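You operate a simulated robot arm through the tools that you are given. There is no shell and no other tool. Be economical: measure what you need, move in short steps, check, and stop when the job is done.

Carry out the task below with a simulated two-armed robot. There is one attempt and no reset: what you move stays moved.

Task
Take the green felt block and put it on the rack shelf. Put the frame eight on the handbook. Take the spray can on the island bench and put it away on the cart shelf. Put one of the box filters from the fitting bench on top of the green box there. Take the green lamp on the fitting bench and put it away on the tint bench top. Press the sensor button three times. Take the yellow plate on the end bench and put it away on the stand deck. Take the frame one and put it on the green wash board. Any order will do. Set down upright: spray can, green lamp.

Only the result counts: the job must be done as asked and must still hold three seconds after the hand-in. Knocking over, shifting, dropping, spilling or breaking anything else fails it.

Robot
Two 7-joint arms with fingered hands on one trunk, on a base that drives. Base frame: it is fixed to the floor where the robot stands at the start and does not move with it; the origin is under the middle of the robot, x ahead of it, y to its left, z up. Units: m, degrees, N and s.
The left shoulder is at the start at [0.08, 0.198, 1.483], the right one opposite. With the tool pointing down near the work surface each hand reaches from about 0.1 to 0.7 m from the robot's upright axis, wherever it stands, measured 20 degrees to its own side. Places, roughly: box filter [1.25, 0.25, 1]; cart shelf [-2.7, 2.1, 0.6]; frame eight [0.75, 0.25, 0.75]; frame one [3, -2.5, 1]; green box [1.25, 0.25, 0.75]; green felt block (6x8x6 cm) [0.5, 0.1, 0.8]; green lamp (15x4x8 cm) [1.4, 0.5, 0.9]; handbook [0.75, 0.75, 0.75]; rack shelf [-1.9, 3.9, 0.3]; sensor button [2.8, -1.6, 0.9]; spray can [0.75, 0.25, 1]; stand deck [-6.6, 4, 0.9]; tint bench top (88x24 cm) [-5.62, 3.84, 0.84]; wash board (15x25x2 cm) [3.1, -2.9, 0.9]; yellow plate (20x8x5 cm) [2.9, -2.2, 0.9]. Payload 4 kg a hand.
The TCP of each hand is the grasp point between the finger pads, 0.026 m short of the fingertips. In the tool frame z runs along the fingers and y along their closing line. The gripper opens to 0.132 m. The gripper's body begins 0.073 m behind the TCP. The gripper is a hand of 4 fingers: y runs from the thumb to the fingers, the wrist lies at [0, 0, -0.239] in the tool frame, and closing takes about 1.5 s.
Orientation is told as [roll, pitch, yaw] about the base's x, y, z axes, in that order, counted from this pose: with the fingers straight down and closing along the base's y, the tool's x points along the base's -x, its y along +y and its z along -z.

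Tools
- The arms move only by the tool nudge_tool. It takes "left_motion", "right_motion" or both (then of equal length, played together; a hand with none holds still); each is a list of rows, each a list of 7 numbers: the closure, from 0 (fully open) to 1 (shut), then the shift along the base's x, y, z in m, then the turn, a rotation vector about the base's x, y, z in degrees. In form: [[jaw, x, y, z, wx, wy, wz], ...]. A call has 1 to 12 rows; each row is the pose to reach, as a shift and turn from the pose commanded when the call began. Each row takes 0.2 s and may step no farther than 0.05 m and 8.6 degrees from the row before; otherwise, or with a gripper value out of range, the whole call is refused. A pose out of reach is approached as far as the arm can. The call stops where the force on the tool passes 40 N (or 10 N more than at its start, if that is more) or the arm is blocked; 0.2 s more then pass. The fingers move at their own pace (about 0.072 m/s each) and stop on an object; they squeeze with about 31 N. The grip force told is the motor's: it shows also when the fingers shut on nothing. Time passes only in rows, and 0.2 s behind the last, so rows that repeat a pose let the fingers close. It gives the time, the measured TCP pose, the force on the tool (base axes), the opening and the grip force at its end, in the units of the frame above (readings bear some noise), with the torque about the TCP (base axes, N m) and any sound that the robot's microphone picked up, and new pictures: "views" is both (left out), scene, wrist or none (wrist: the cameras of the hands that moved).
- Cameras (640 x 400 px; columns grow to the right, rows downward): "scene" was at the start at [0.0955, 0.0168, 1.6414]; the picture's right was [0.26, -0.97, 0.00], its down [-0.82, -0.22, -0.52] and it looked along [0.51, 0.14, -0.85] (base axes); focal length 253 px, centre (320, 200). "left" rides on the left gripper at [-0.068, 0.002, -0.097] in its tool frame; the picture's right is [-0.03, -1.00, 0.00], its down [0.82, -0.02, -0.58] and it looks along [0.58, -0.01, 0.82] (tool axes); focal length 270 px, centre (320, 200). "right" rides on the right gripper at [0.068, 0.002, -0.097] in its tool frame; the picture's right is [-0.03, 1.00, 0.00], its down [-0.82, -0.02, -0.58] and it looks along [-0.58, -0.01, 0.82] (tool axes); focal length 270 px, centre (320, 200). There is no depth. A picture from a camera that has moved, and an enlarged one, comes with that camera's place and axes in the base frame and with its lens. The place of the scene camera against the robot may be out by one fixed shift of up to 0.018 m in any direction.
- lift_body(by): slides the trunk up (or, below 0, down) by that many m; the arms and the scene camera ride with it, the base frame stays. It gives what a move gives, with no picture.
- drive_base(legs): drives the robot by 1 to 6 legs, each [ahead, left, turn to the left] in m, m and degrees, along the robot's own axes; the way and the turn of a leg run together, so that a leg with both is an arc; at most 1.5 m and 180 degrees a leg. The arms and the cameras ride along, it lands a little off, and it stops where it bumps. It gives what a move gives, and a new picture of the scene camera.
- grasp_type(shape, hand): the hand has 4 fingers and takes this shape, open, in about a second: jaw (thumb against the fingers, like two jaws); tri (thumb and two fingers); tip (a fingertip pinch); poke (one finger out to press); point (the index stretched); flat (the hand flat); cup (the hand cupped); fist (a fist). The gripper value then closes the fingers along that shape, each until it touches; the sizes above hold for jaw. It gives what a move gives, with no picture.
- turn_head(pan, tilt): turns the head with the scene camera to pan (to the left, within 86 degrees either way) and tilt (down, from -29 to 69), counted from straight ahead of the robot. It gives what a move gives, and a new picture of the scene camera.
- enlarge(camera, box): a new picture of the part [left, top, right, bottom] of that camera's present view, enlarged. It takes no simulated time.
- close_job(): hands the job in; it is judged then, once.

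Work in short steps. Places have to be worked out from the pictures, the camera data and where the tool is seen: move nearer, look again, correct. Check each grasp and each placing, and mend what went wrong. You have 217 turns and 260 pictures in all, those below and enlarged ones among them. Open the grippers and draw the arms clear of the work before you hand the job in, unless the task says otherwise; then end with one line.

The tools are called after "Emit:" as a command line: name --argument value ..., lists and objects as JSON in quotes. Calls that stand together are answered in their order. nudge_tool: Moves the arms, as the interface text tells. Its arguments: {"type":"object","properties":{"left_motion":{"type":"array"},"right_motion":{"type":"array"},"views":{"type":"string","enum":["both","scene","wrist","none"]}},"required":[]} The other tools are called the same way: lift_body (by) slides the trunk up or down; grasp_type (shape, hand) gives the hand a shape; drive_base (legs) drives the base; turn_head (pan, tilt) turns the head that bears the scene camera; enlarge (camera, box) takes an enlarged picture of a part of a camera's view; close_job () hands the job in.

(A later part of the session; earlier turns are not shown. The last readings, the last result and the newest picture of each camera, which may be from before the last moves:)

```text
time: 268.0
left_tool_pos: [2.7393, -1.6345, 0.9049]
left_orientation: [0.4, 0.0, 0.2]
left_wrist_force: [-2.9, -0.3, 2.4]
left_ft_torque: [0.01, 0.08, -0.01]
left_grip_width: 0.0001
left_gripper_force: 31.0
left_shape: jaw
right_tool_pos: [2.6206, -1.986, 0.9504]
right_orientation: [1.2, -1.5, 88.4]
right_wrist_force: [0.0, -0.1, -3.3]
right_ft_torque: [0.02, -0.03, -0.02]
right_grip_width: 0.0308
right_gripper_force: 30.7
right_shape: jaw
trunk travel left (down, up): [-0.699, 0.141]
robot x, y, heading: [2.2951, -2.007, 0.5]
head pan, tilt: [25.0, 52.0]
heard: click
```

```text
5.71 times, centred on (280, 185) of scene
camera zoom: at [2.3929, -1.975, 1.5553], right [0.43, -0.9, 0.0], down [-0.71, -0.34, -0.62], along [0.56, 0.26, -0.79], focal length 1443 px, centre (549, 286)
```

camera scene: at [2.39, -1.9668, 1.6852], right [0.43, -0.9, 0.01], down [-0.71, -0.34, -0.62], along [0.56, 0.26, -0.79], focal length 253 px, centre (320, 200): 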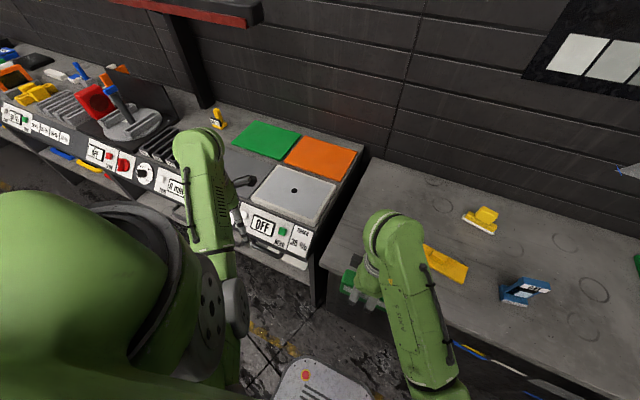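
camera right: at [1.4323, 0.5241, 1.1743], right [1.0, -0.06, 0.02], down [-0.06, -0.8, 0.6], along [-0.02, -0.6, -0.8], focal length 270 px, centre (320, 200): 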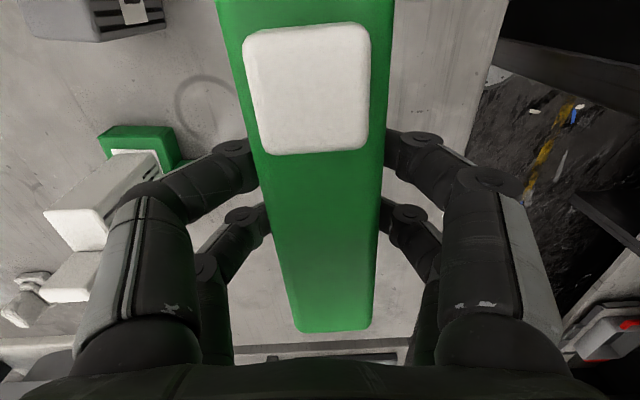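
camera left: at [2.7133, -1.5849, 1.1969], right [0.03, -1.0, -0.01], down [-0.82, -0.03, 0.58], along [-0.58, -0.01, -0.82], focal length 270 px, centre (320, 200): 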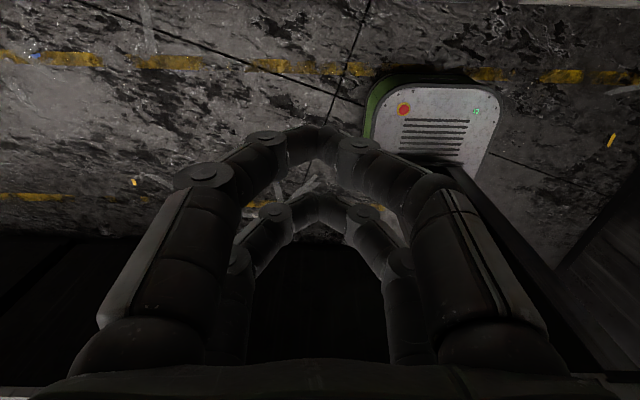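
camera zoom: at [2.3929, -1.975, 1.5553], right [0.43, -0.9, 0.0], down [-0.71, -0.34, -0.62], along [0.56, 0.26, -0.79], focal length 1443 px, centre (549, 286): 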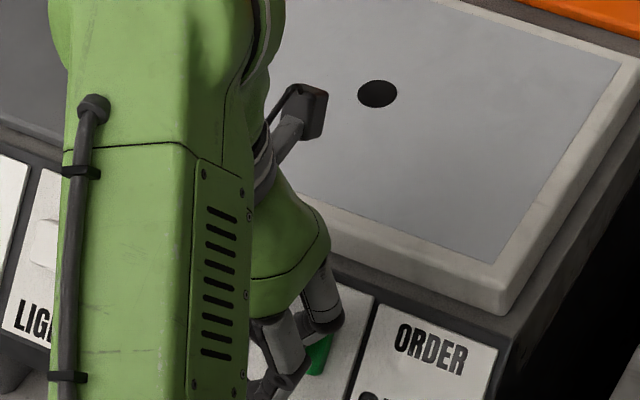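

A click: first press. I release (retract 3 cm) and press a second time.

Emit:
nudge_tool --left_motion '[[1, -0.015, 0, 0, 0, 0, 0], [1, -0.03, 0, 0, 0, 0, 0], [1, -0.03, 0, 0, 0, 0, 0], [1, -0.03, 0, 0, 0, 0, 0]]' --views "none"

Emit:
nudge_tool --left_motion '[[1, 0.012, 0, 0, 0, 0, 0], [1, 0.02, 0, 0, 0, 0, 0], [1, 0.025, 0, 0, 0, 0, 0], [1, 0.03, 0, 0, 0, 0, 0], [1, 0.03, 0, 0, 0, 0, 0]]' --views "none"

Emit:
nudge_tool --left_motion '[[1, -0.015, 0, 0, 0, 0, 0], [1, -0.03, 0, 0, 0, 0, 0], [1, -0.03, 0, 0, 0, 0, 0], [1, -0.03, 0, 0, 0, 0, 0]]' --views "none"

```text
time: 269.0
left_tool_pos: [2.7104, -1.6353, 0.9039]
left_orientation: [0.3, 0.0, 0.1]
left_wrist_force: [-0.2, 0.8, -1.0]
left_ft_torque: [0.02, -0.05, 0.0]
left_grip_width: 0.0
left_gripper_force: 30.4
left_shape: jaw
right_tool_pos: [2.6224, -1.9853, 0.9506]
right_orientation: [1.3, -1.5, 88.3]
right_wrist_force: [0.1, 0.3, -2.6]
right_ft_torque: [0.01, -0.01, -0.01]
right_grip_width: 0.0305
right_gripper_force: 31.3
right_shape: jaw
trunk travel left (down, up): [-0.699, 0.141]
robot x, y, heading: [2.2932, -2.007, 0.5]
head pan, tilt: [25.0, 52.0]
```

```text
time: 270.2
left_tool_pos: [2.7393, -1.6338, 0.9046]
left_orientation: [0.5, 0.1, 0.1]
left_wrist_force: [-4.4, -0.5, 2.2]
left_ft_torque: [0.04, 0.07, -0.02]
left_grip_width: 0.0001
left_gripper_force: 31.4
left_shape: jaw
right_tool_pos: [2.6207, -1.9852, 0.9507]
right_orientation: [1.2, -1.5, 88.6]
right_wrist_force: [0.4, -0.3, -4.0]
right_ft_torque: [0.04, -0.03, -0.04]
right_grip_width: 0.0306
right_gripper_force: 31.0
right_shape: jaw
trunk travel left (down, up): [-0.699, 0.141]
robot x, y, heading: [2.2969, -2.0046, 0.5]
head pan, tilt: [25.0, 52.0]
heard: click
```

```text
time: 271.2
left_tool_pos: [2.7096, -1.6347, 0.9031]
left_orientation: [0.4, 0.0, 0.1]
left_wrist_force: [-0.2, -0.8, 0.2]
left_ft_torque: [-0.01, -0.04, -0.03]
left_grip_width: 0.0
left_gripper_force: 31.0
left_shape: jaw
right_tool_pos: [2.6222, -1.9842, 0.9501]
right_orientation: [1.3, -1.5, 88.2]
right_wrist_force: [0.0, 0.0, -3.0]
right_ft_torque: [0.08, 0.01, 0.03]
right_grip_width: 0.0307
right_gripper_force: 30.9
right_shape: jaw
trunk travel left (down, up): [-0.699, 0.141]
robot x, y, heading: [2.2966, -2.0066, 0.5]
head pan, tilt: [25.0, 52.0]
```

Second click. Third press, then withdraw the hand back and up.

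Emit:
nudge_tool --left_motion '[[1, 0.012, 0, 0, 0, 0, 0], [1, 0.02, 0, 0, 0, 0, 0], [1, 0.025, 0, 0, 0, 0, 0], [1, 0.03, 0, 0, 0, 0, 0], [1, 0.03, 0, 0, 0, 0, 0]]' --views "none"

Emit:
nudge_tool --left_motion '[[1, -0.02, 0, 0, 0, 0, 0], [1, -0.05, 0, 0, 0, 0, 0], [1, -0.08, 0.03, 0.02, 0, 0, 0], [1, -0.1, 0.07, 0.04, 0, 0, 0], [1, -0.12, 0.11, 0.06, 0, 0, 0]]' --views "none"

Emit:
enlarge --camera "scene" --box '[200, 130, 360, 250]'

```text
time: 272.4
left_tool_pos: [2.7397, -1.6342, 0.9045]
left_orientation: [0.3, 0.0, 0.1]
left_wrist_force: [-5.7, -0.4, 1.7]
left_ft_torque: [-0.01, 0.13, 0.05]
left_grip_width: 0.0
left_gripper_force: 31.0
left_shape: jaw
right_tool_pos: [2.6203, -1.9861, 0.9507]
right_orientation: [1.1, -1.5, 88.4]
right_wrist_force: [0.2, -0.5, -2.4]
right_ft_torque: [0.05, 0.02, -0.01]
right_grip_width: 0.0308
right_gripper_force: 31.2
right_shape: jaw
trunk travel left (down, up): [-0.699, 0.141]
robot x, y, heading: [2.2974, -2.0062, 0.4]
head pan, tilt: [25.0, 52.0]
heard: click
```

```text
time: 273.6
left_tool_pos: [2.6193, -1.5238, 0.9628]
left_orientation: [0.3, 0.1, 0.2]
left_wrist_force: [0.0, -0.2, -0.5]
left_ft_torque: [-0.01, -0.03, -0.01]
left_grip_width: 0.0002
left_gripper_force: 31.0
left_shape: jaw
right_tool_pos: [2.6229, -1.9858, 0.9501]
right_orientation: [1.1, -1.6, 88.4]
right_wrist_force: [0.6, -0.5, -2.4]
right_ft_torque: [0.0, -0.04, 0.02]
right_grip_width: 0.0306
right_gripper_force: 31.0
right_shape: jaw
trunk travel left (down, up): [-0.699, 0.141]
robot x, y, heading: [2.2958, -2.0098, 0.7]
head pan, tilt: [25.0, 52.0]
```

```text
3.33 times, centred on (280, 190) of scene
camera zoom: at [2.3939, -1.9738, 1.5551], right [0.43, -0.9, 0.0], down [-0.71, -0.34, -0.62], along [0.56, 0.26, -0.79], focal length 842 px, centre (453, 233)
```

zoom: 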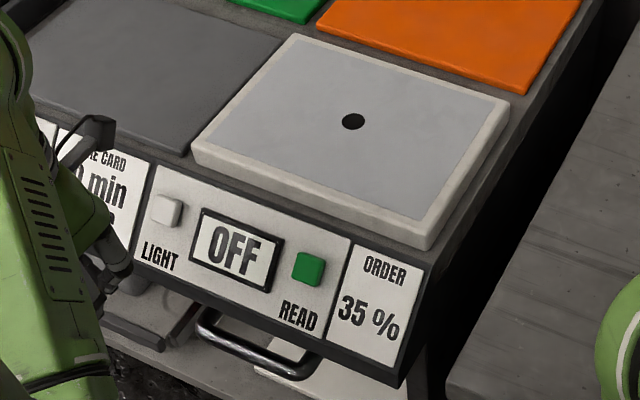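

Three clicks heard. Next is frame one: I raise the trunk 0.1 m, open the left hand, and drive right to stand before it.

Emit:
lift_body --by 0.1

Emit:
drive_base --legs '[[0, -0.68, -0.5]]'

Emit:
turn_head --pan 0 --tilt 48

```text
time: 275.0
left_tool_pos: [2.6195, -1.5249, 1.0629]
left_orientation: [0.4, 0.0, 0.2]
left_wrist_force: [0.9, 0.0, -0.4]
left_ft_torque: [0.03, 0.03, -0.01]
left_grip_width: 0.0
left_gripper_force: 30.8
left_shape: jaw
right_tool_pos: [2.6229, -1.9845, 1.0498]
right_orientation: [1.2, -1.5, 88.3]
right_wrist_force: [0.5, 0.3, -3.7]
right_ft_torque: [0.05, 0.0, 0.0]
right_grip_width: 0.0306
right_gripper_force: 30.8
right_shape: jaw
trunk travel left (down, up): [-0.799, 0.041]
robot x, y, heading: [2.297, -2.0077, 0.6]
head pan, tilt: [25.0, 52.0]
```

```text
time: 278.7
left_tool_pos: [2.629, -2.2052, 1.0618]
left_orientation: [0.3, 0.0, -0.8]
left_wrist_force: [0.1, 1.0, 0.8]
left_ft_torque: [-0.03, 0.01, -0.01]
left_grip_width: 0.0
left_gripper_force: 31.2
left_shape: jaw
right_tool_pos: [2.6213, -2.6646, 1.0506]
right_orientation: [1.2, -1.5, 87.3]
right_wrist_force: [0.3, 0.1, -3.7]
right_ft_torque: [0.05, -0.02, 0.01]
right_grip_width: 0.0309
right_gripper_force: 30.6
right_shape: jaw
trunk travel left (down, up): [-0.799, 0.041]
robot x, y, heading: [2.2963, -2.6814, -0.3]
head pan, tilt: [25.0, 52.0]
camera scene: at [2.3947, -2.6494, 1.6551], right [0.41, -0.91, 0.0], down [-0.72, -0.33, -0.61], along [0.56, 0.25, -0.79], focal length 253 px, centre (320, 200)
```

scene: 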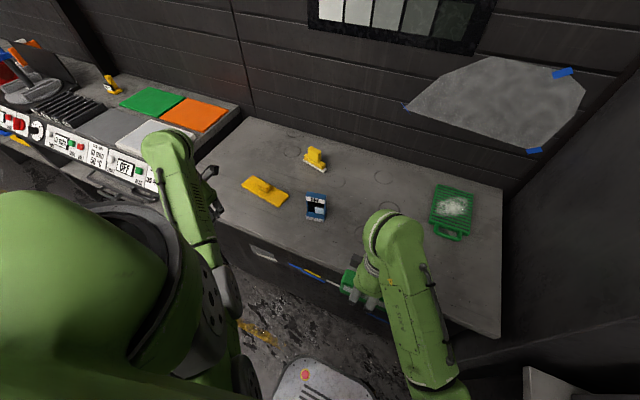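

```text
time: 279.6
left_tool_pos: [2.629, -2.2067, 1.0633]
left_orientation: [0.5, 0.0, -0.7]
left_wrist_force: [-0.3, -0.2, 0.3]
left_ft_torque: [-0.02, 0.0, 0.02]
left_grip_width: 0.0
left_gripper_force: 31.3
left_shape: jaw
right_tool_pos: [2.6221, -2.6676, 1.0497]
right_orientation: [1.2, -1.6, 87.6]
right_wrist_force: [0.6, 0.6, -3.2]
right_ft_torque: [0.03, 0.0, 0.01]
right_grip_width: 0.0305
right_gripper_force: 31.1
right_shape: jaw
trunk travel left (down, up): [-0.799, 0.041]
robot x, y, heading: [2.2978, -2.6812, -0.6]
head pan, tilt: [0.0, 48.0]
camera scene: at [2.405, -2.6843, 1.6605], right [-0.01, -1.0, 0.0], down [-0.74, 0.01, -0.67], along [0.67, -0.01, -0.74], focal length 253 px, centre (320, 200)
```

scene: 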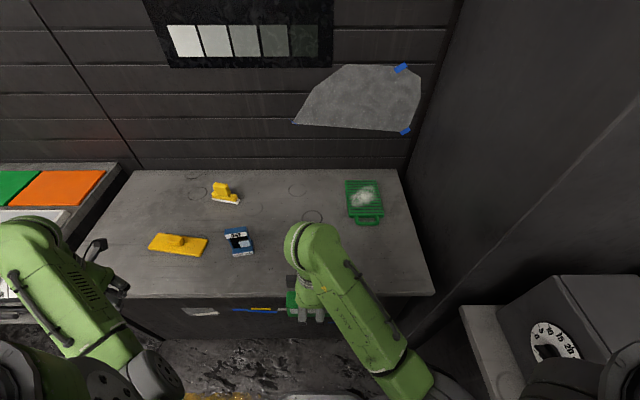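

Emit:
enlarge --camera "scene" --box '[130, 160, 410, 300]'

```text
2.29 times, centred on (270, 230) of scene
camera zoom: at [2.405, -2.6843, 1.6605], right [-0.01, -1.0, 0.0], down [-0.74, 0.01, -0.67], along [0.67, -0.01, -0.74], focal length 577 px, centre (434, 131)
```

zoom: 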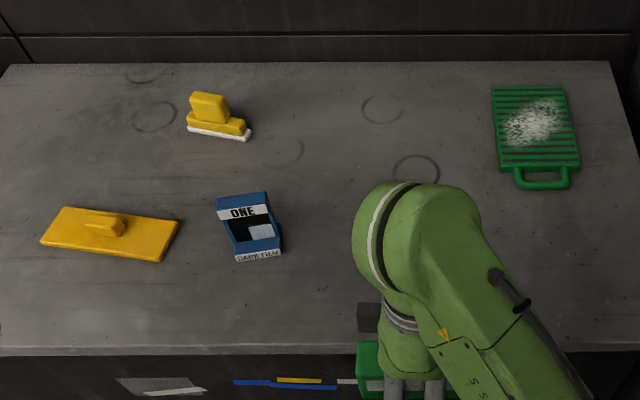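

Frame ONE is near (2.88, -2.41), board centre ≈(3.13, -2.89). I move the left hand over the frame, opening it and turning it to yaw ≈ -88.

Emit:
nudge_tool --left_motion '[[0, 0.02, -0.01, 0.01, 0, 0, -8], [0, 0.04, -0.02, 0.02, 0, 0, -16], [0, 0.06, -0.04, 0.02, 0, 0, -24], [0, 0.08, -0.06, 0.02, 0, 0, -32], [0, 0.1, -0.08, 0.02, 0, 0, -40], [0, 0.12, -0.1, 0.02, 0, 0, -48], [0, 0.145, -0.125, 0.02, 0, 0, -56], [0, 0.17, -0.15, 0.02, 0, 0, -64], [0, 0.195, -0.17, 0.02, 0, 0, -72], [0, 0.22, -0.19, 0.02, 0, 0, -80], [0, 0.245, -0.205, 0.02, 0, 0, -86]]' --views "both"

```text
time: 282.0
left_tool_pos: [2.8755, -2.4125, 1.0845]
left_orientation: [0.4, 0.0, -86.9]
left_wrist_force: [0.7, -0.1, -0.5]
left_ft_torque: [0.03, 0.0, -0.01]
left_grip_width: 0.1323
left_gripper_force: 0.1
left_shape: jaw
right_tool_pos: [2.6232, -2.6661, 1.0494]
right_orientation: [1.4, -1.6, 87.4]
right_wrist_force: [0.2, -0.1, -2.3]
right_ft_torque: [0.03, 0.03, 0.01]
right_grip_width: 0.0307
right_gripper_force: 31.0
right_shape: jaw
trunk travel left (down, up): [-0.799, 0.041]
robot x, y, heading: [2.296, -2.6819, -0.4]
head pan, tilt: [0.0, 48.0]
camera scene: at [2.4069, -2.6842, 1.6604], right [-0.01, -1.0, 0.0], down [-0.74, 0.01, -0.67], along [0.67, -0.01, -0.74], focal length 253 px, centre (320, 200)
camera left: at [2.88, -2.479, 1.1802], right [-1.0, -0.08, -0.01], down [-0.07, 0.81, 0.58], along [-0.04, 0.58, -0.82], focal length 270 px, centre (320, 200)
```

scene: 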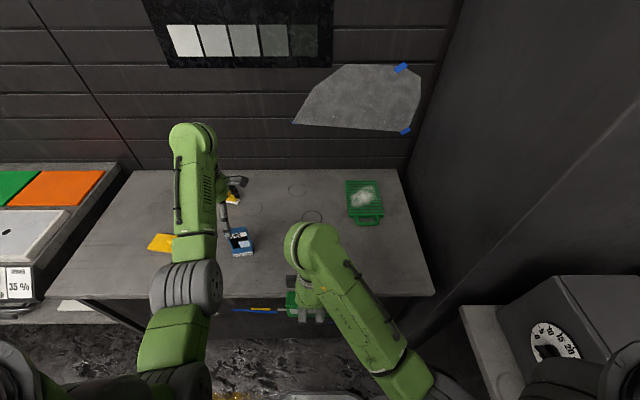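
left: 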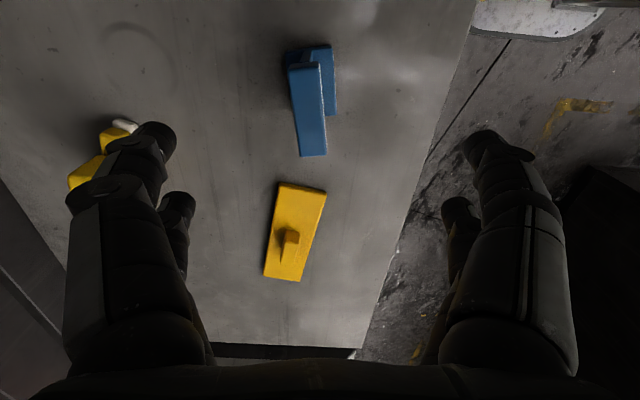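

The frame's top bar is at ≈(2.887, -2.407), top z≈0.94, rotated ~9°. I correct, descend to 0.945, and close.

Emit:
nudge_tool --left_motion '[[0, 0.011, 0.006, -0.02, 0, 0, 6], [0, 0.011, 0.006, -0.06, 0, 0, 6], [0, 0.011, 0.006, -0.1, 0, 0, 6], [0, 0.011, 0.006, -0.139, 0, 0, 6], [1, 0.011, 0.006, -0.139, 0, 0, 6], [1, 0.011, 0.006, -0.139, 0, 0, 6], [1, 0.011, 0.006, -0.139, 0, 0, 6], [1, 0.011, 0.006, -0.139, 0, 0, 6], [1, 0.011, 0.006, -0.139, 0, 0, 6], [1, 0.011, 0.006, -0.139, 0, 0, 6], [1, 0.011, 0.006, -0.139, 0, 0, 6]]' --views "wrist"

```text
time: 284.4
left_tool_pos: [2.8845, -2.4042, 0.944]
left_orientation: [0.3, 0.0, -80.8]
left_wrist_force: [-0.8, 0.6, 0.5]
left_ft_torque: [0.0, -0.01, 0.01]
left_grip_width: 0.0033
left_gripper_force: 30.8
left_shape: jaw
right_tool_pos: [2.6225, -2.6667, 1.049]
right_orientation: [1.2, -1.5, 87.4]
right_wrist_force: [-0.2, -0.8, -3.5]
right_ft_torque: [0.01, 0.0, -0.01]
right_grip_width: 0.0308
right_gripper_force: 30.8
right_shape: jaw
trunk travel left (down, up): [-0.799, 0.041]
robot x, y, heading: [2.2917, -2.6834, -0.8]
head pan, tilt: [0.0, 48.0]
camera left: at [2.8971, -2.4706, 1.0403], right [-0.98, -0.19, 0.0], down [-0.15, 0.8, 0.58], along [-0.1, 0.57, -0.82], focal length 270 px, centre (320, 200)
```

left: 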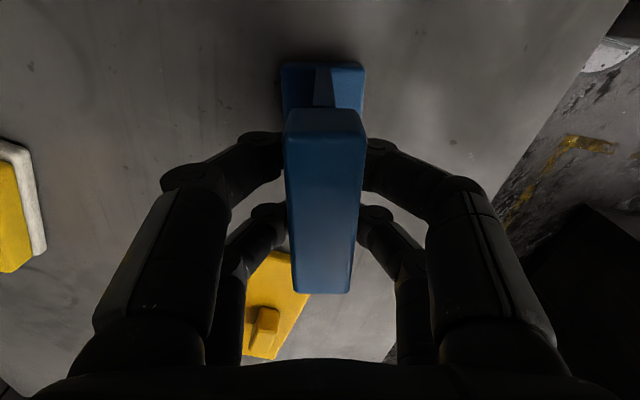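

Again through the window. I reopen, rise 2 cm, and close.

Emit:
nudge_tool --left_motion '[[0, 0, 0, 0, 0, 0, 0], [0, 0, 0, 0, 0, 0, 0], [0, 0, 0, 0, 0, 0, 0], [0, 0, 0, 0, 0, 0, 0], [0, 0, 0, 0, 0, 0, 0], [0, 0, 0, 0.02, 0, 0, 0], [1, 0, 0, 0.02, 0, 0, 0], [1, 0, 0, 0.02, 0, 0, 0], [1, 0, 0, 0.02, 0, 0, 0], [1, 0, 0, 0.02, 0, 0, 0], [1, 0, 0, 0.02, 0, 0, 0], [1, 0, 0, 0.02, 0, 0, 0]]' --views "none"

```text
time: 287.0
left_tool_pos: [2.8854, -2.405, 0.9646]
left_orientation: [0.4, 0.0, -80.9]
left_wrist_force: [1.0, -0.1, -3.9]
left_ft_torque: [0.03, -0.02, -0.01]
left_grip_width: 0.0117
left_gripper_force: 31.4
left_shape: jaw
right_tool_pos: [2.6217, -2.6656, 1.0507]
right_orientation: [1.1, -1.5, 87.3]
right_wrist_force: [-0.1, 0.3, -2.6]
right_ft_torque: [0.05, -0.01, -0.02]
right_grip_width: 0.0307
right_gripper_force: 30.3
right_shape: jaw
trunk travel left (down, up): [-0.799, 0.041]
robot x, y, heading: [2.2968, -2.6816, -0.7]
head pan, tilt: [0.0, 48.0]
```

Emit:
enlarge --camera "left" --box '[160, 0, 480, 320]'

```text
1.25 times, centred on (320, 160) of left
camera zoom: at [2.8975, -2.4708, 1.0597], right [-0.98, -0.19, 0.0], down [-0.15, 0.8, 0.58], along [-0.1, 0.57, -0.82], focal length 338 px, centre (320, 250)
```

zoom: 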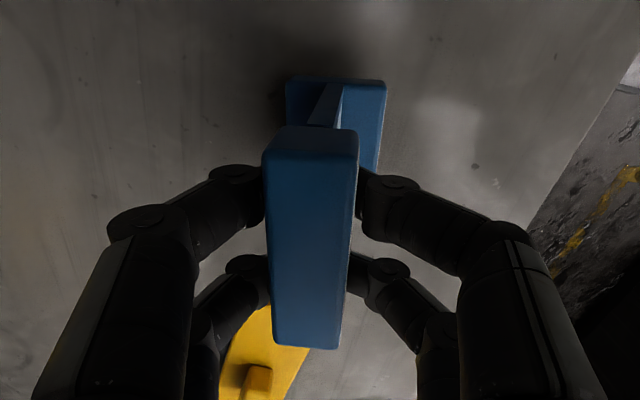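

The frame seems slightly lifted and tilted, gripped at the bar's lower edge. I set it back down, open fully, rise 2.8 cm and regrip.

Emit:
nudge_tool --left_motion '[[1, 0, 0, -0.008, 0, 0, 0], [1, 0, 0, -0.016, 0, 0, 0], [1, 0, 0, -0.02, 0, 0, 0], [0.5, 0, 0, -0.02, 0, 0, 0], [0, 0, 0, -0.02, 0, 0, 0], [0, 0, 0, -0.02, 0, 0, 0], [0, 0, 0, -0.02, 0, 0, 0], [0, 0, 0, -0.02, 0, 0, 0], [0, 0, 0, -0.02, 0, 0, 0], [0, 0, 0, -0.02, 0, 0, 0], [0, 0, 0, -0.005, 0, 0, 0], [0, 0, 0, 0.008, 0, 0, 0]]' --views "wrist"

```text
time: 289.6
left_tool_pos: [2.8834, -2.4053, 0.9718]
left_orientation: [0.3, 0.0, -80.7]
left_wrist_force: [0.1, 0.2, -1.0]
left_ft_torque: [-0.01, 0.0, 0.0]
left_grip_width: 0.1318
left_gripper_force: 0.0
left_shape: jaw
right_tool_pos: [2.621, -2.6676, 1.05]
right_orientation: [1.1, -1.4, 87.4]
right_wrist_force: [0.6, -0.2, -3.1]
right_ft_torque: [0.07, 0.01, 0.01]
right_grip_width: 0.0306
right_gripper_force: 30.9
right_shape: jaw
trunk travel left (down, up): [-0.799, 0.041]
robot x, y, heading: [2.2992, -2.6797, -0.4]
head pan, tilt: [0.0, 48.0]
camera left: at [2.8963, -2.4708, 1.0675], right [-0.98, -0.18, -0.01], down [-0.15, 0.8, 0.58], along [-0.1, 0.57, -0.82], focal length 270 px, centre (320, 200)
```

left: 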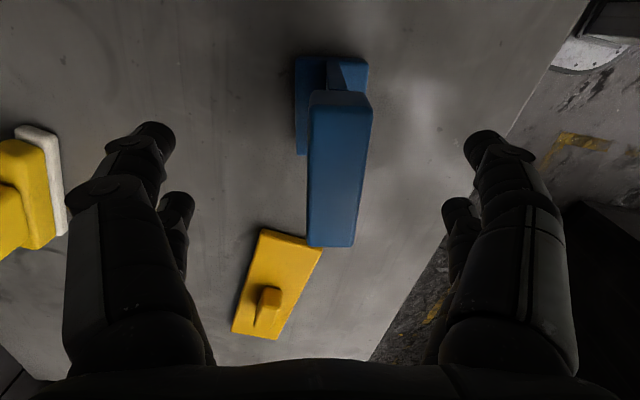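

The frame stands; bar top z≈0.962, slightly off-centre. I shift 7 mm, go to TCP 0.960 and close.

Emit:
nudge_tool --left_motion '[[0, -0.007, -0.001, -0.006, 0, 0, 0], [0, -0.007, -0.001, -0.011, 0, 0, 0], [1, -0.007, -0.001, -0.011, 0, 0, 0], [1, -0.007, -0.001, -0.011, 0, 0, 0], [1, -0.007, -0.001, -0.011, 0, 0, 0], [1, -0.007, -0.001, -0.011, 0, 0, 0], [1, -0.007, -0.001, -0.011, 0, 0, 0], [1, -0.007, -0.001, -0.011, 0, 0, 0], [1, -0.007, -0.001, -0.011, 0, 0, 0]]' --views "wrist"

```text
time: 291.6
left_tool_pos: [2.878, -2.4056, 0.9594]
left_orientation: [0.4, -0.1, -80.8]
left_wrist_force: [-0.7, -0.5, -3.8]
left_ft_torque: [0.02, -0.01, -0.02]
left_grip_width: 0.0099
left_gripper_force: 30.3
left_shape: jaw
right_tool_pos: [2.6221, -2.6655, 1.0496]
right_orientation: [1.2, -1.6, 87.3]
right_wrist_force: [-0.1, 0.7, -2.7]
right_ft_torque: [0.04, 0.02, -0.02]
right_grip_width: 0.0308
right_gripper_force: 30.9
right_shape: jaw
trunk travel left (down, up): [-0.799, 0.041]
robot x, y, heading: [2.2968, -2.6837, -0.6]
head pan, tilt: [0.0, 48.0]
camera left: at [2.8898, -2.4713, 1.0556], right [-0.98, -0.19, -0.01], down [-0.15, 0.8, 0.58], along [-0.1, 0.57, -0.82], focal length 270 px, centre (320, 200)
```

left: 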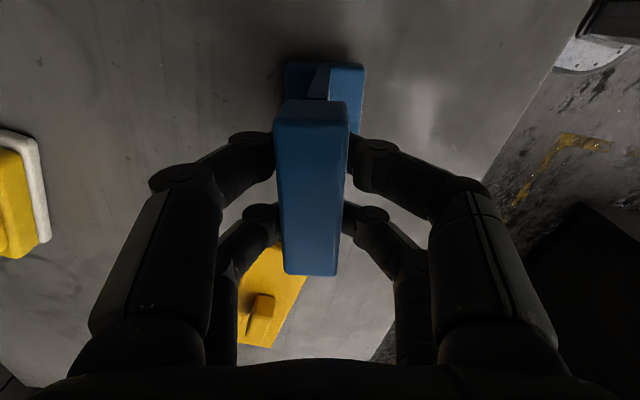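

The tips still wedge under the bar; the grip must be higher. I open, rise 1.6 cm and close again.

Emit:
nudge_tool --left_motion '[[0.6, 0, 0, 0, 0, 0, 0], [0, 0, 0, 0, 0, 0, 0], [0, 0, 0, 0, 0, 0, 0], [0, 0, 0, 0, 0, 0, 0], [0, 0, 0, 0, 0, 0, 0], [0, 0, 0, 0, 0, 0, 0], [0, 0, 0, 0.016, 0, 0, 0], [1, -0.003, 0, 0.018, 0, 0, 0], [1, -0.003, 0, 0.018, 0, 0, 0], [1, -0.003, 0, 0.018, 0, 0, 0], [1, -0.003, 0, 0.018, 0, 0, 0], [1, -0.003, 0, 0.018, 0, 0, 0]]' --views "none"

Emit:
nudge_tool --left_motion '[[1, 0, 0, 0, 0, 0, 0], [1, 0, 0, 0, 0, 0, 0]]' --views "wrist"

```text
time: 294.2
left_tool_pos: [2.8743, -2.4054, 0.9775]
left_orientation: [0.3, 0.0, -80.8]
left_wrist_force: [1.0, -0.5, -0.1]
left_ft_torque: [-0.02, 0.0, 0.02]
left_grip_width: 0.0177
left_gripper_force: 30.9
left_shape: jaw
right_tool_pos: [2.6223, -2.6659, 1.0499]
right_orientation: [1.1, -1.5, 87.4]
right_wrist_force: [0.9, -0.3, -3.2]
right_ft_torque: [0.03, 0.05, -0.02]
right_grip_width: 0.0304
right_gripper_force: 31.3
right_shape: jaw
trunk travel left (down, up): [-0.799, 0.041]
robot x, y, heading: [2.2942, -2.6802, -0.4]
head pan, tilt: [0.0, 48.0]
```

```text
time: 294.8
left_tool_pos: [2.8729, -2.4057, 0.9792]
left_orientation: [0.3, 0.1, -80.7]
left_wrist_force: [-0.6, 0.3, 0.6]
left_ft_torque: [-0.01, 0.03, -0.01]
left_grip_width: 0.0179
left_gripper_force: 31.0
left_shape: jaw
right_tool_pos: [2.6224, -2.6669, 1.0495]
right_orientation: [1.2, -1.6, 87.4]
right_wrist_force: [0.2, 0.6, -3.8]
right_ft_torque: [0.02, -0.01, -0.01]
right_grip_width: 0.0306
right_gripper_force: 30.5
right_shape: jaw
trunk travel left (down, up): [-0.799, 0.041]
robot x, y, heading: [2.2984, -2.6808, -0.5]
head pan, tilt: [0.0, 48.0]
camera left: at [2.8867, -2.4717, 1.0745], right [-0.98, -0.19, -0.01], down [-0.15, 0.8, 0.58], along [-0.1, 0.57, -0.82], focal length 270 px, centre (320, 200)
```

left: 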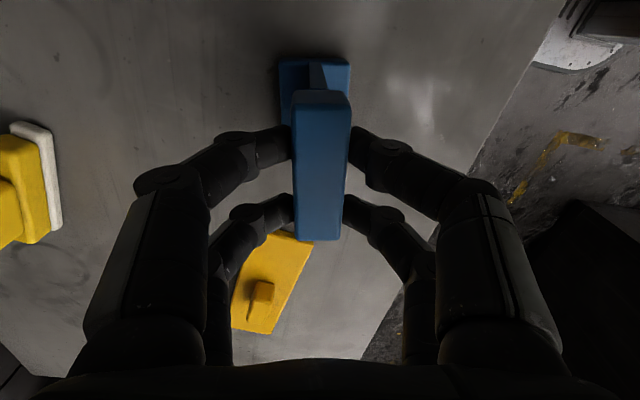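

Good grip (17.8 mm; bench top ≈0.857). I lift 0.14 m and turn the robot 40° right toward the wash board.

Emit:
nudge_tool --left_motion '[[1, 0, 0, 0.03, 0, 0, 0], [1, 0, 0, 0.07, 0, 0, 0], [1, 0, 0, 0.11, 0, 0, 0], [1, 0, 0, 0.14, 0, 0, 0]]' --views "none"

Emit:
drive_base --legs '[[0, 0, -40]]'

```text
time: 295.8
left_tool_pos: [2.8763, -2.406, 1.1179]
left_orientation: [0.2, 0.0, -80.7]
left_wrist_force: [0.4, -0.8, -3.2]
left_ft_torque: [0.03, -0.02, -0.03]
left_grip_width: 0.0178
left_gripper_force: 31.4
left_shape: jaw
right_tool_pos: [2.6215, -2.6659, 1.0513]
right_orientation: [1.2, -1.4, 87.4]
right_wrist_force: [0.1, 0.5, -3.4]
right_ft_torque: [0.03, -0.02, 0.03]
right_grip_width: 0.0306
right_gripper_force: 31.0
right_shape: jaw
trunk travel left (down, up): [-0.799, 0.041]
robot x, y, heading: [2.2967, -2.6841, -0.5]
head pan, tilt: [0.0, 48.0]
```

```text
time: 298.1
left_tool_pos: [2.9176, -2.8406, 1.1192]
left_orientation: [0.3, 0.0, -120.6]
left_wrist_force: [0.1, -0.4, -4.2]
left_ft_torque: [0.02, 0.02, -0.04]
left_grip_width: 0.0175
left_gripper_force: 31.2
left_shape: jaw
right_tool_pos: [2.5561, -2.8769, 1.0497]
right_orientation: [1.2, -1.5, 47.6]
right_wrist_force: [-0.3, -0.8, -2.6]
right_ft_torque: [0.01, 0.01, 0.0]
right_grip_width: 0.0308
right_gripper_force: 31.0
right_shape: jaw
trunk travel left (down, up): [-0.799, 0.041]
robot x, y, heading: [2.2949, -2.6803, -40.5]
head pan, tilt: [0.0, 48.0]
camera scene: at [2.3804, -2.7528, 1.6605], right [-0.65, -0.76, 0.0], down [-0.57, 0.48, -0.67], along [0.51, -0.43, -0.74], focal length 253 px, centre (320, 200)
```

scene: 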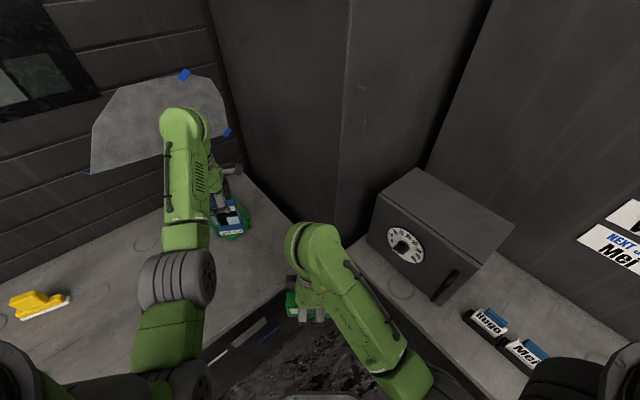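

Clear so far. I drive toward the board (15 cm ahead, 9 cm left in the robot frame).

Emit:
drive_base --legs '[[0.15, 0.095, 0]]'

Emit:
enlarge --camera "left" --box '[0, 0, 640, 400]'

```text
time: 299.6
left_tool_pos: [3.0911, -2.8624, 1.119]
left_orientation: [0.5, 0.0, -120.4]
left_wrist_force: [-0.6, -0.1, -2.6]
left_ft_torque: [0.02, -0.02, -0.01]
left_grip_width: 0.0176
left_gripper_force: 31.1
left_shape: jaw
right_tool_pos: [2.7284, -2.9018, 1.0501]
right_orientation: [1.1, -1.5, 47.8]
right_wrist_force: [0.3, 0.1, -2.2]
right_ft_torque: [0.02, -0.03, 0.02]
right_grip_width: 0.0307
right_gripper_force: 31.1
right_shape: jaw
trunk travel left (down, up): [-0.799, 0.041]
robot x, y, heading: [2.4729, -2.7054, -39.9]
head pan, tilt: [0.0, 48.0]
camera scene: at [2.55, -2.7772, 1.6608], right [-0.64, -0.77, 0.0], down [-0.57, 0.48, -0.67], along [0.51, -0.43, -0.74], focal length 253 px, centre (320, 200)
```

scene: 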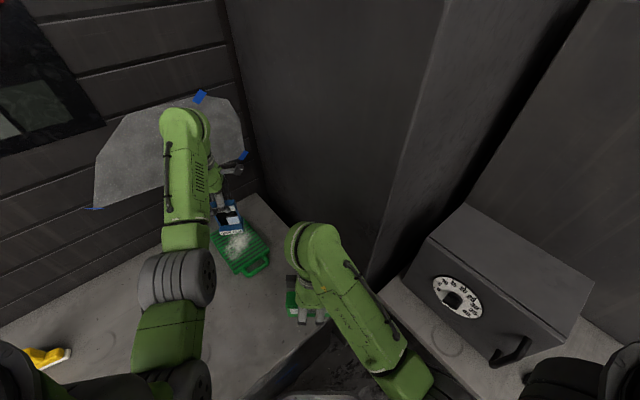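

```text
1.00 times, centred on (320, 200) of left (not enlarged: the box is as wide or as high as the picture)
camera zoom: at [3.0567, -2.9199, 1.216], right [-0.88, 0.48, -0.01], down [0.39, 0.72, 0.58], along [0.29, 0.5, -0.82], focal length 270 px, centre (320, 200)
```

zoom: 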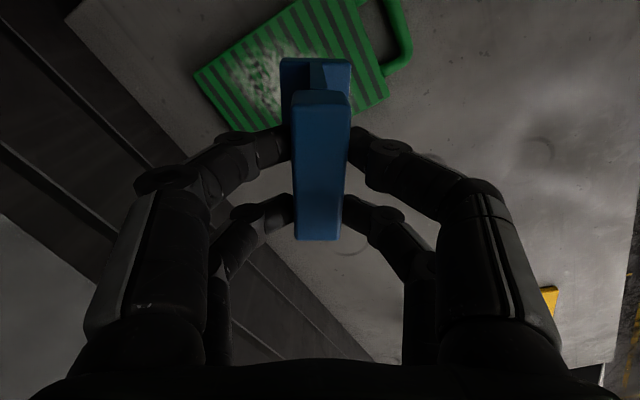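

Board spans x 3.03–3.22, y -2.945…-2.80. I centre the frame over (3.115, -2.873) and lower near contact.

Emit:
nudge_tool --left_motion '[[1, 0.012, -0.006, 0, 0, 0, 0], [1, 0.024, -0.011, -0.02, 0, 0, 0], [1, 0.024, -0.011, -0.06, 0, 0, 0], [1, 0.024, -0.011, -0.09, 0, 0, 0], [1, 0.024, -0.011, -0.108, 0, 0, 0]]' --views "wrist"

```text
time: 300.8
left_tool_pos: [3.1189, -2.8725, 1.0121]
left_orientation: [0.4, 0.0, -120.2]
left_wrist_force: [-0.3, 0.1, -3.8]
left_ft_torque: [0.03, 0.04, 0.04]
left_grip_width: 0.0175
left_gripper_force: 31.1
left_shape: jaw
right_tool_pos: [2.7327, -2.9024, 1.0497]
right_orientation: [1.3, -1.5, 47.8]
right_wrist_force: [0.3, 0.3, -3.5]
right_ft_torque: [0.02, -0.02, 0.02]
right_grip_width: 0.0308
right_gripper_force: 30.7
right_shape: jaw
trunk travel left (down, up): [-0.799, 0.041]
robot x, y, heading: [2.4714, -2.7047, -39.9]
head pan, tilt: [0.0, 48.0]
camera left: at [3.086, -2.9305, 1.107], right [-0.88, 0.48, -0.01], down [0.39, 0.72, 0.58], along [0.28, 0.5, -0.82], focal length 270 px, centre (320, 200)
```

left: 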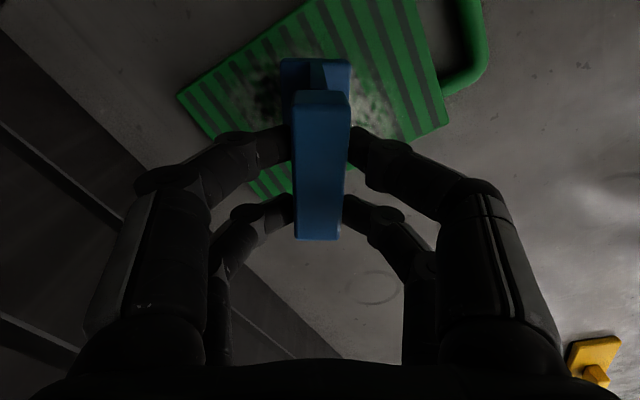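

Emit:
nudge_tool --left_motion '[[1, 0, -0.002, -0.004, 0, 0, 0], [1, 0, -0.002, -0.008, 0, 0, 0], [1, 0, -0.002, -0.011, 0, 0, 0], [1, 0, -0.002, -0.014, 0, 0, 0]]' --views "none"

```text
time: 301.8
left_tool_pos: [3.1183, -2.8756, 0.9995]
left_orientation: [0.5, 0.1, -120.3]
left_wrist_force: [2.2, 0.4, 3.6]
left_ft_torque: [-0.04, 0.02, -0.01]
left_grip_width: 0.0175
left_gripper_force: 31.1
left_shape: jaw
right_tool_pos: [2.7322, -2.901, 1.0503]
right_orientation: [1.2, -1.5, 47.7]
right_wrist_force: [0.2, -1.0, -2.9]
right_ft_torque: [0.07, -0.01, -0.05]
right_grip_width: 0.0304
right_gripper_force: 31.2
right_shape: jaw
trunk travel left (down, up): [-0.799, 0.041]
robot x, y, heading: [2.4723, -2.7069, -40.0]
head pan, tilt: [0.0, 48.0]
```

Contact at 0.9995 as expected. I open and rise.

Emit:
nudge_tool --left_motion '[[0.7, 0, 0, 0, 0, 0, 0], [0.3, 0, 0, 0, 0, 0, 0], [0.2, 0, 0, 0, 0, 0, 0], [0.2, 0, 0, 0, 0, 0, 0], [0.2, 0, 0, 0, 0, 0, 0], [0.2, 0, 0, 0, 0, 0, 0], [0.2, 0, 0, 0.03, 0, 0, 0], [0.2, 0, 0, 0.07, 0, 0, 0], [0.2, 0, 0, 0.1, 0, 0, 0], [0.2, -0.02, 0.02, 0.12, 0, 0, 0]]' --views "wrist"

```text
time: 303.9
left_tool_pos: [3.0967, -2.8532, 1.1184]
left_orientation: [0.3, 0.0, -120.3]
left_wrist_force: [-0.5, 0.7, 0.3]
left_ft_torque: [-0.04, -0.03, 0.01]
left_grip_width: 0.1053
left_gripper_force: 0.1
left_shape: jaw
right_tool_pos: [2.7311, -2.9012, 1.0508]
right_orientation: [1.1, -1.4, 47.8]
right_wrist_force: [-0.1, 0.2, -3.2]
right_ft_torque: [0.02, -0.01, -0.02]
right_grip_width: 0.0304
right_gripper_force: 31.3
right_shape: jaw
trunk travel left (down, up): [-0.799, 0.041]
robot x, y, heading: [2.4695, -2.7062, -40.0]
head pan, tilt: [0.0, 48.0]
camera left: at [3.0634, -2.9114, 1.2136], right [-0.88, 0.48, 0.0], down [0.39, 0.72, 0.58], along [0.28, 0.5, -0.82], focal length 270 px, centre (320, 200)
```

left: 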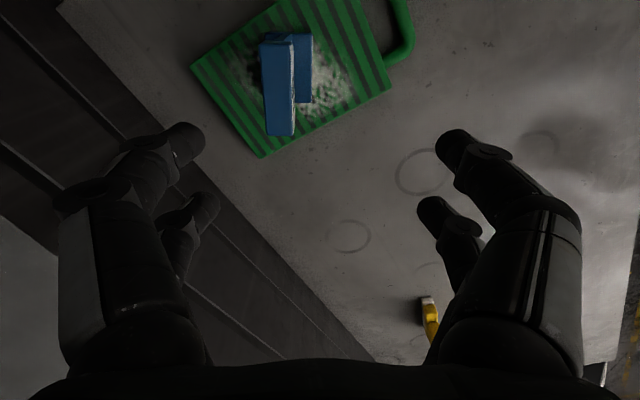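

Frame one is on the wash board. I back out the same way, turn to heading 0, and shift left toward the yellow plate.

Emit:
drive_base --legs '[[-0.15, -0.095, 0], [0, 0, 40], [0, 0.24, 0]]'

Emit:
enlarge --camera "left" --box '[0, 0, 640, 400]'

```text
time: 308.7
left_tool_pos: [2.8754, -2.1611, 1.1194]
left_orientation: [0.4, 0.2, -80.8]
left_wrist_force: [-0.5, -0.7, 0.3]
left_ft_torque: [0.06, 0.0, -0.02]
left_grip_width: 0.1054
left_gripper_force: 0.2
left_shape: jaw
right_tool_pos: [2.623, -2.4306, 1.049]
right_orientation: [1.2, -1.7, 87.4]
right_wrist_force: [0.1, -1.1, -3.5]
right_ft_torque: [0.06, -0.01, 0.0]
right_grip_width: 0.0303
right_gripper_force: 31.2
right_shape: jaw
trunk travel left (down, up): [-0.799, 0.041]
robot x, y, heading: [2.2974, -2.4423, -0.5]
head pan, tilt: [0.0, 48.0]
camera scene: at [2.4064, -2.4503, 1.6605], right [-0.01, -1.0, 0.0], down [-0.74, 0.01, -0.67], along [0.67, 0.0, -0.74], focal length 253 px, centre (320, 200)
```

scene: 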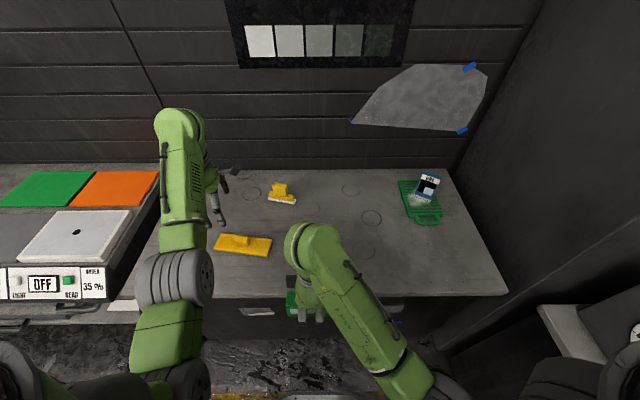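

```text
1.00 times, centred on (320, 200) of left (not enlarged: the box is as wide or as high as the picture)
camera zoom: at [2.8876, -2.2272, 1.2145], right [-0.98, -0.19, -0.01], down [-0.15, 0.8, 0.58], along [-0.1, 0.57, -0.81], focal length 270 px, centre (320, 200)
```

zoom: 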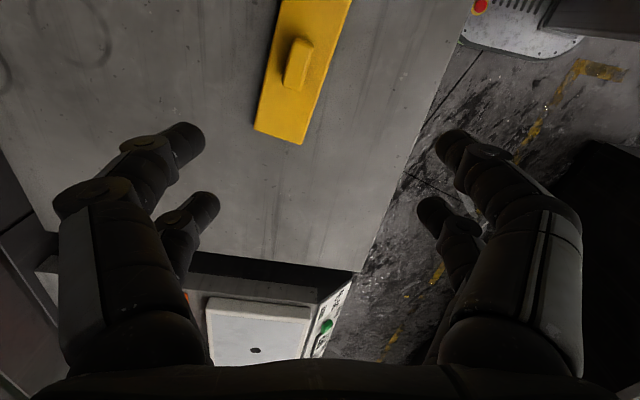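

The plate's centre is about (2.90, -2.17), its long axis turned ~-11° from y. I rotate -20°, centre over it, open fully and descend to check.

Emit:
nudge_tool --left_motion '[[0, 0.01, -0.004, -0.02, 0, 0, -8], [0, 0.02, -0.008, -0.05, 0, 0, -16], [0, 0.027, -0.011, -0.08, 0, 0, -20], [0, 0.027, -0.011, -0.12, 0, 0, -20], [0, 0.027, -0.011, -0.15, 0, 0, -20]]' --views "wrist"

```text
time: 309.9
left_tool_pos: [2.9027, -2.1724, 0.968]
left_orientation: [0.3, 0.1, -100.8]
left_wrist_force: [-0.4, 0.4, 0.3]
left_ft_torque: [-0.03, 0.02, 0.02]
left_grip_width: 0.1318
left_gripper_force: 0.2
left_shape: jaw
right_tool_pos: [2.6246, -2.4277, 1.0494]
right_orientation: [1.2, -1.5, 87.4]
right_wrist_force: [0.5, -0.1, -3.9]
right_ft_torque: [0.02, -0.01, 0.02]
right_grip_width: 0.0308
right_gripper_force: 31.1
right_shape: jaw
trunk travel left (down, up): [-0.799, 0.041]
robot x, y, heading: [2.2984, -2.4409, -0.3]
head pan, tilt: [0.0, 48.0]
camera left: at [2.8914, -2.2374, 1.0644], right [-0.99, 0.16, -0.01], down [0.13, 0.81, 0.58], along [0.1, 0.57, -0.82], focal length 270 px, centre (320, 200)
```

left: 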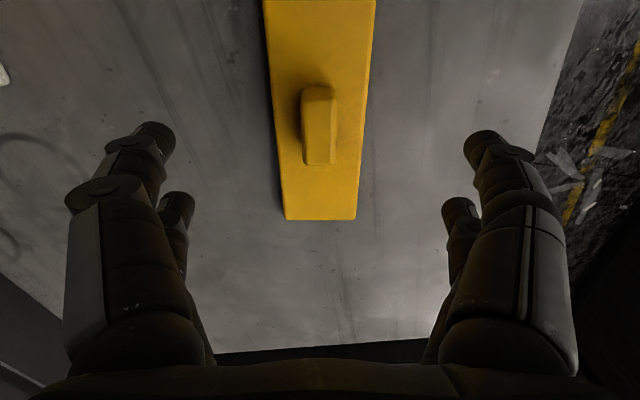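

Aligned and centred. I descend to ≈0.896 and close on the plate's sides.

Emit:
nudge_tool --left_motion '[[0, 0, 0, -0.04, 0, 0, 0], [0, 0, 0, -0.071, 0, 0, 0], [1, 0, 0, -0.071, 0, 0, 0], [1, 0, 0, -0.071, 0, 0, 0], [1, 0, 0, -0.071, 0, 0, 0], [1, 0, 0, -0.071, 0, 0, 0], [1, 0, 0, -0.071, 0, 0, 0], [1, 0, 0, -0.071, 0, 0, 0], [1, 0, 0, -0.071, 0, 0, 0]]' --views "wrist"

```text
time: 311.9
left_tool_pos: [2.9017, -2.1695, 0.8968]
left_orientation: [0.3, -0.1, -100.7]
left_wrist_force: [0.0, 0.7, -0.3]
left_ft_torque: [0.02, -0.04, 0.05]
left_grip_width: 0.018
left_gripper_force: 31.4
left_shape: jaw
right_tool_pos: [2.6227, -2.4275, 1.0502]
right_orientation: [1.3, -1.5, 87.4]
right_wrist_force: [-0.3, 0.8, -3.1]
right_ft_torque: [0.03, 0.0, 0.0]
right_grip_width: 0.0305
right_gripper_force: 31.0
right_shape: jaw
trunk travel left (down, up): [-0.799, 0.041]
robot x, y, heading: [2.2966, -2.4424, -0.4]
head pan, tilt: [0.0, 48.0]
camera left: at [2.89, -2.2355, 0.9931], right [-0.99, 0.16, -0.01], down [0.13, 0.81, 0.58], along [0.1, 0.57, -0.82], focal length 270 px, centre (320, 200)
```

left: 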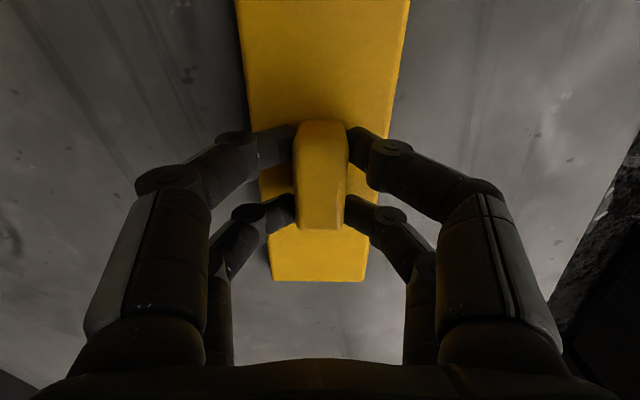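

It gripped the plate's handle firmly (18 mm, both finger pairs). I lift and check.

Emit:
nudge_tool --left_motion '[[1, 0, 0, 0.03, 0, 0, 0], [1, 0, 0, 0.07, 0, 0, 0], [1, 0, 0, 0.11, 0, 0, 0], [1, 0, 0, 0.15, 0, 0, 0], [1, 0, 0, 0.19, 0, 0, 0]]' --views "both"

```text
time: 313.1
left_tool_pos: [2.8995, -2.1682, 1.0862]
left_orientation: [0.3, 0.1, -100.8]
left_wrist_force: [0.2, -1.0, -1.1]
left_ft_torque: [0.0, -0.05, -0.03]
left_grip_width: 0.018
left_gripper_force: 30.7
left_shape: jaw
right_tool_pos: [2.6228, -2.428, 1.05]
right_orientation: [1.2, -1.5, 87.4]
right_wrist_force: [0.0, 0.0, -3.8]
right_ft_torque: [0.06, 0.01, 0.02]
right_grip_width: 0.0306
right_gripper_force: 30.8
right_shape: jaw
trunk travel left (down, up): [-0.799, 0.041]
robot x, y, heading: [2.2969, -2.4403, -0.2]
head pan, tilt: [0.0, 48.0]
camera scene: at [2.4055, -2.4445, 1.6605], right [-0.01, -1.0, 0.0], down [-0.74, 0.01, -0.67], along [0.67, -0.01, -0.74], focal length 253 px, centre (320, 200)
camera left: at [2.8876, -2.2341, 1.1829], right [-0.99, 0.16, -0.01], down [0.13, 0.81, 0.58], along [0.1, 0.57, -0.82], focal length 270 px, centre (320, 200)
```

scene: 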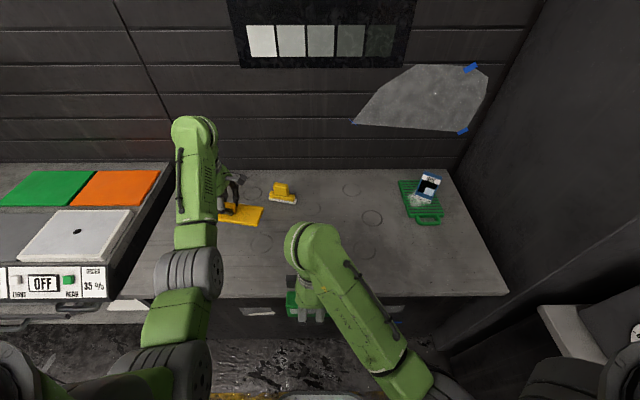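
left: 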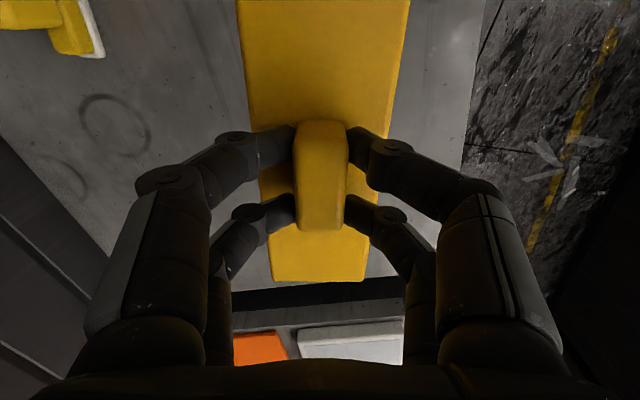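

The plate is held. Now I travel to the tint bench: turn left 90° and go up the aisle.

Emit:
drive_base --legs '[[0, 0, 90], [1.5, 0.08, 0], [1.0, 0, 0]]'

```text
refused: leg 2 is longer than a leg can be; nothing moved
```

Emit:
drive_base --legs '[[0, 0, 90], [1.4, 0.08, 0], [1.2, 0, 0]]'

```text
time: 329.5
left_tool_pos: [1.9837, 0.7589, 1.0864]
left_orientation: [0.4, 0.0, -11.2]
left_wrist_force: [0.4, -0.4, -0.8]
left_ft_torque: [-0.01, 0.03, 0.02]
left_grip_width: 0.0177
left_gripper_force: 31.0
left_shape: jaw
right_tool_pos: [2.2404, 0.4794, 1.0497]
right_orientation: [1.2, -1.5, 177.0]
right_wrist_force: [0.8, -0.2, -2.8]
right_ft_torque: [0.01, 0.06, -0.01]
right_grip_width: 0.0304
right_gripper_force: 31.0
right_shape: jaw
trunk travel left (down, up): [-0.799, 0.041]
robot x, y, heading: [2.2537, 0.1532, 89.2]
head pan, tilt: [0.0, 48.0]
camera scene: at [2.254, 0.2614, 1.6606], right [1.0, -0.02, 0.0], down [-0.01, -0.74, -0.67], along [0.01, 0.67, -0.74], focal length 253 px, centre (320, 200)
```

scene: 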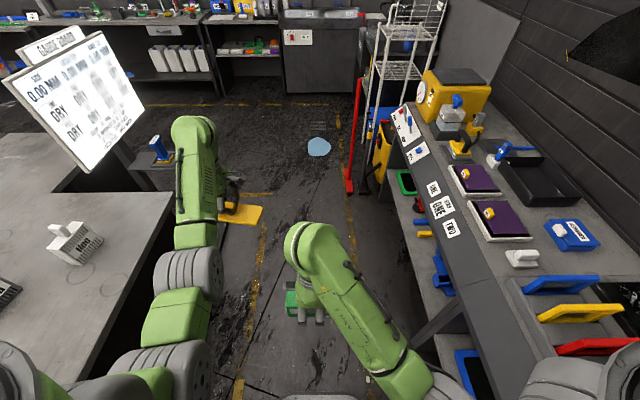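

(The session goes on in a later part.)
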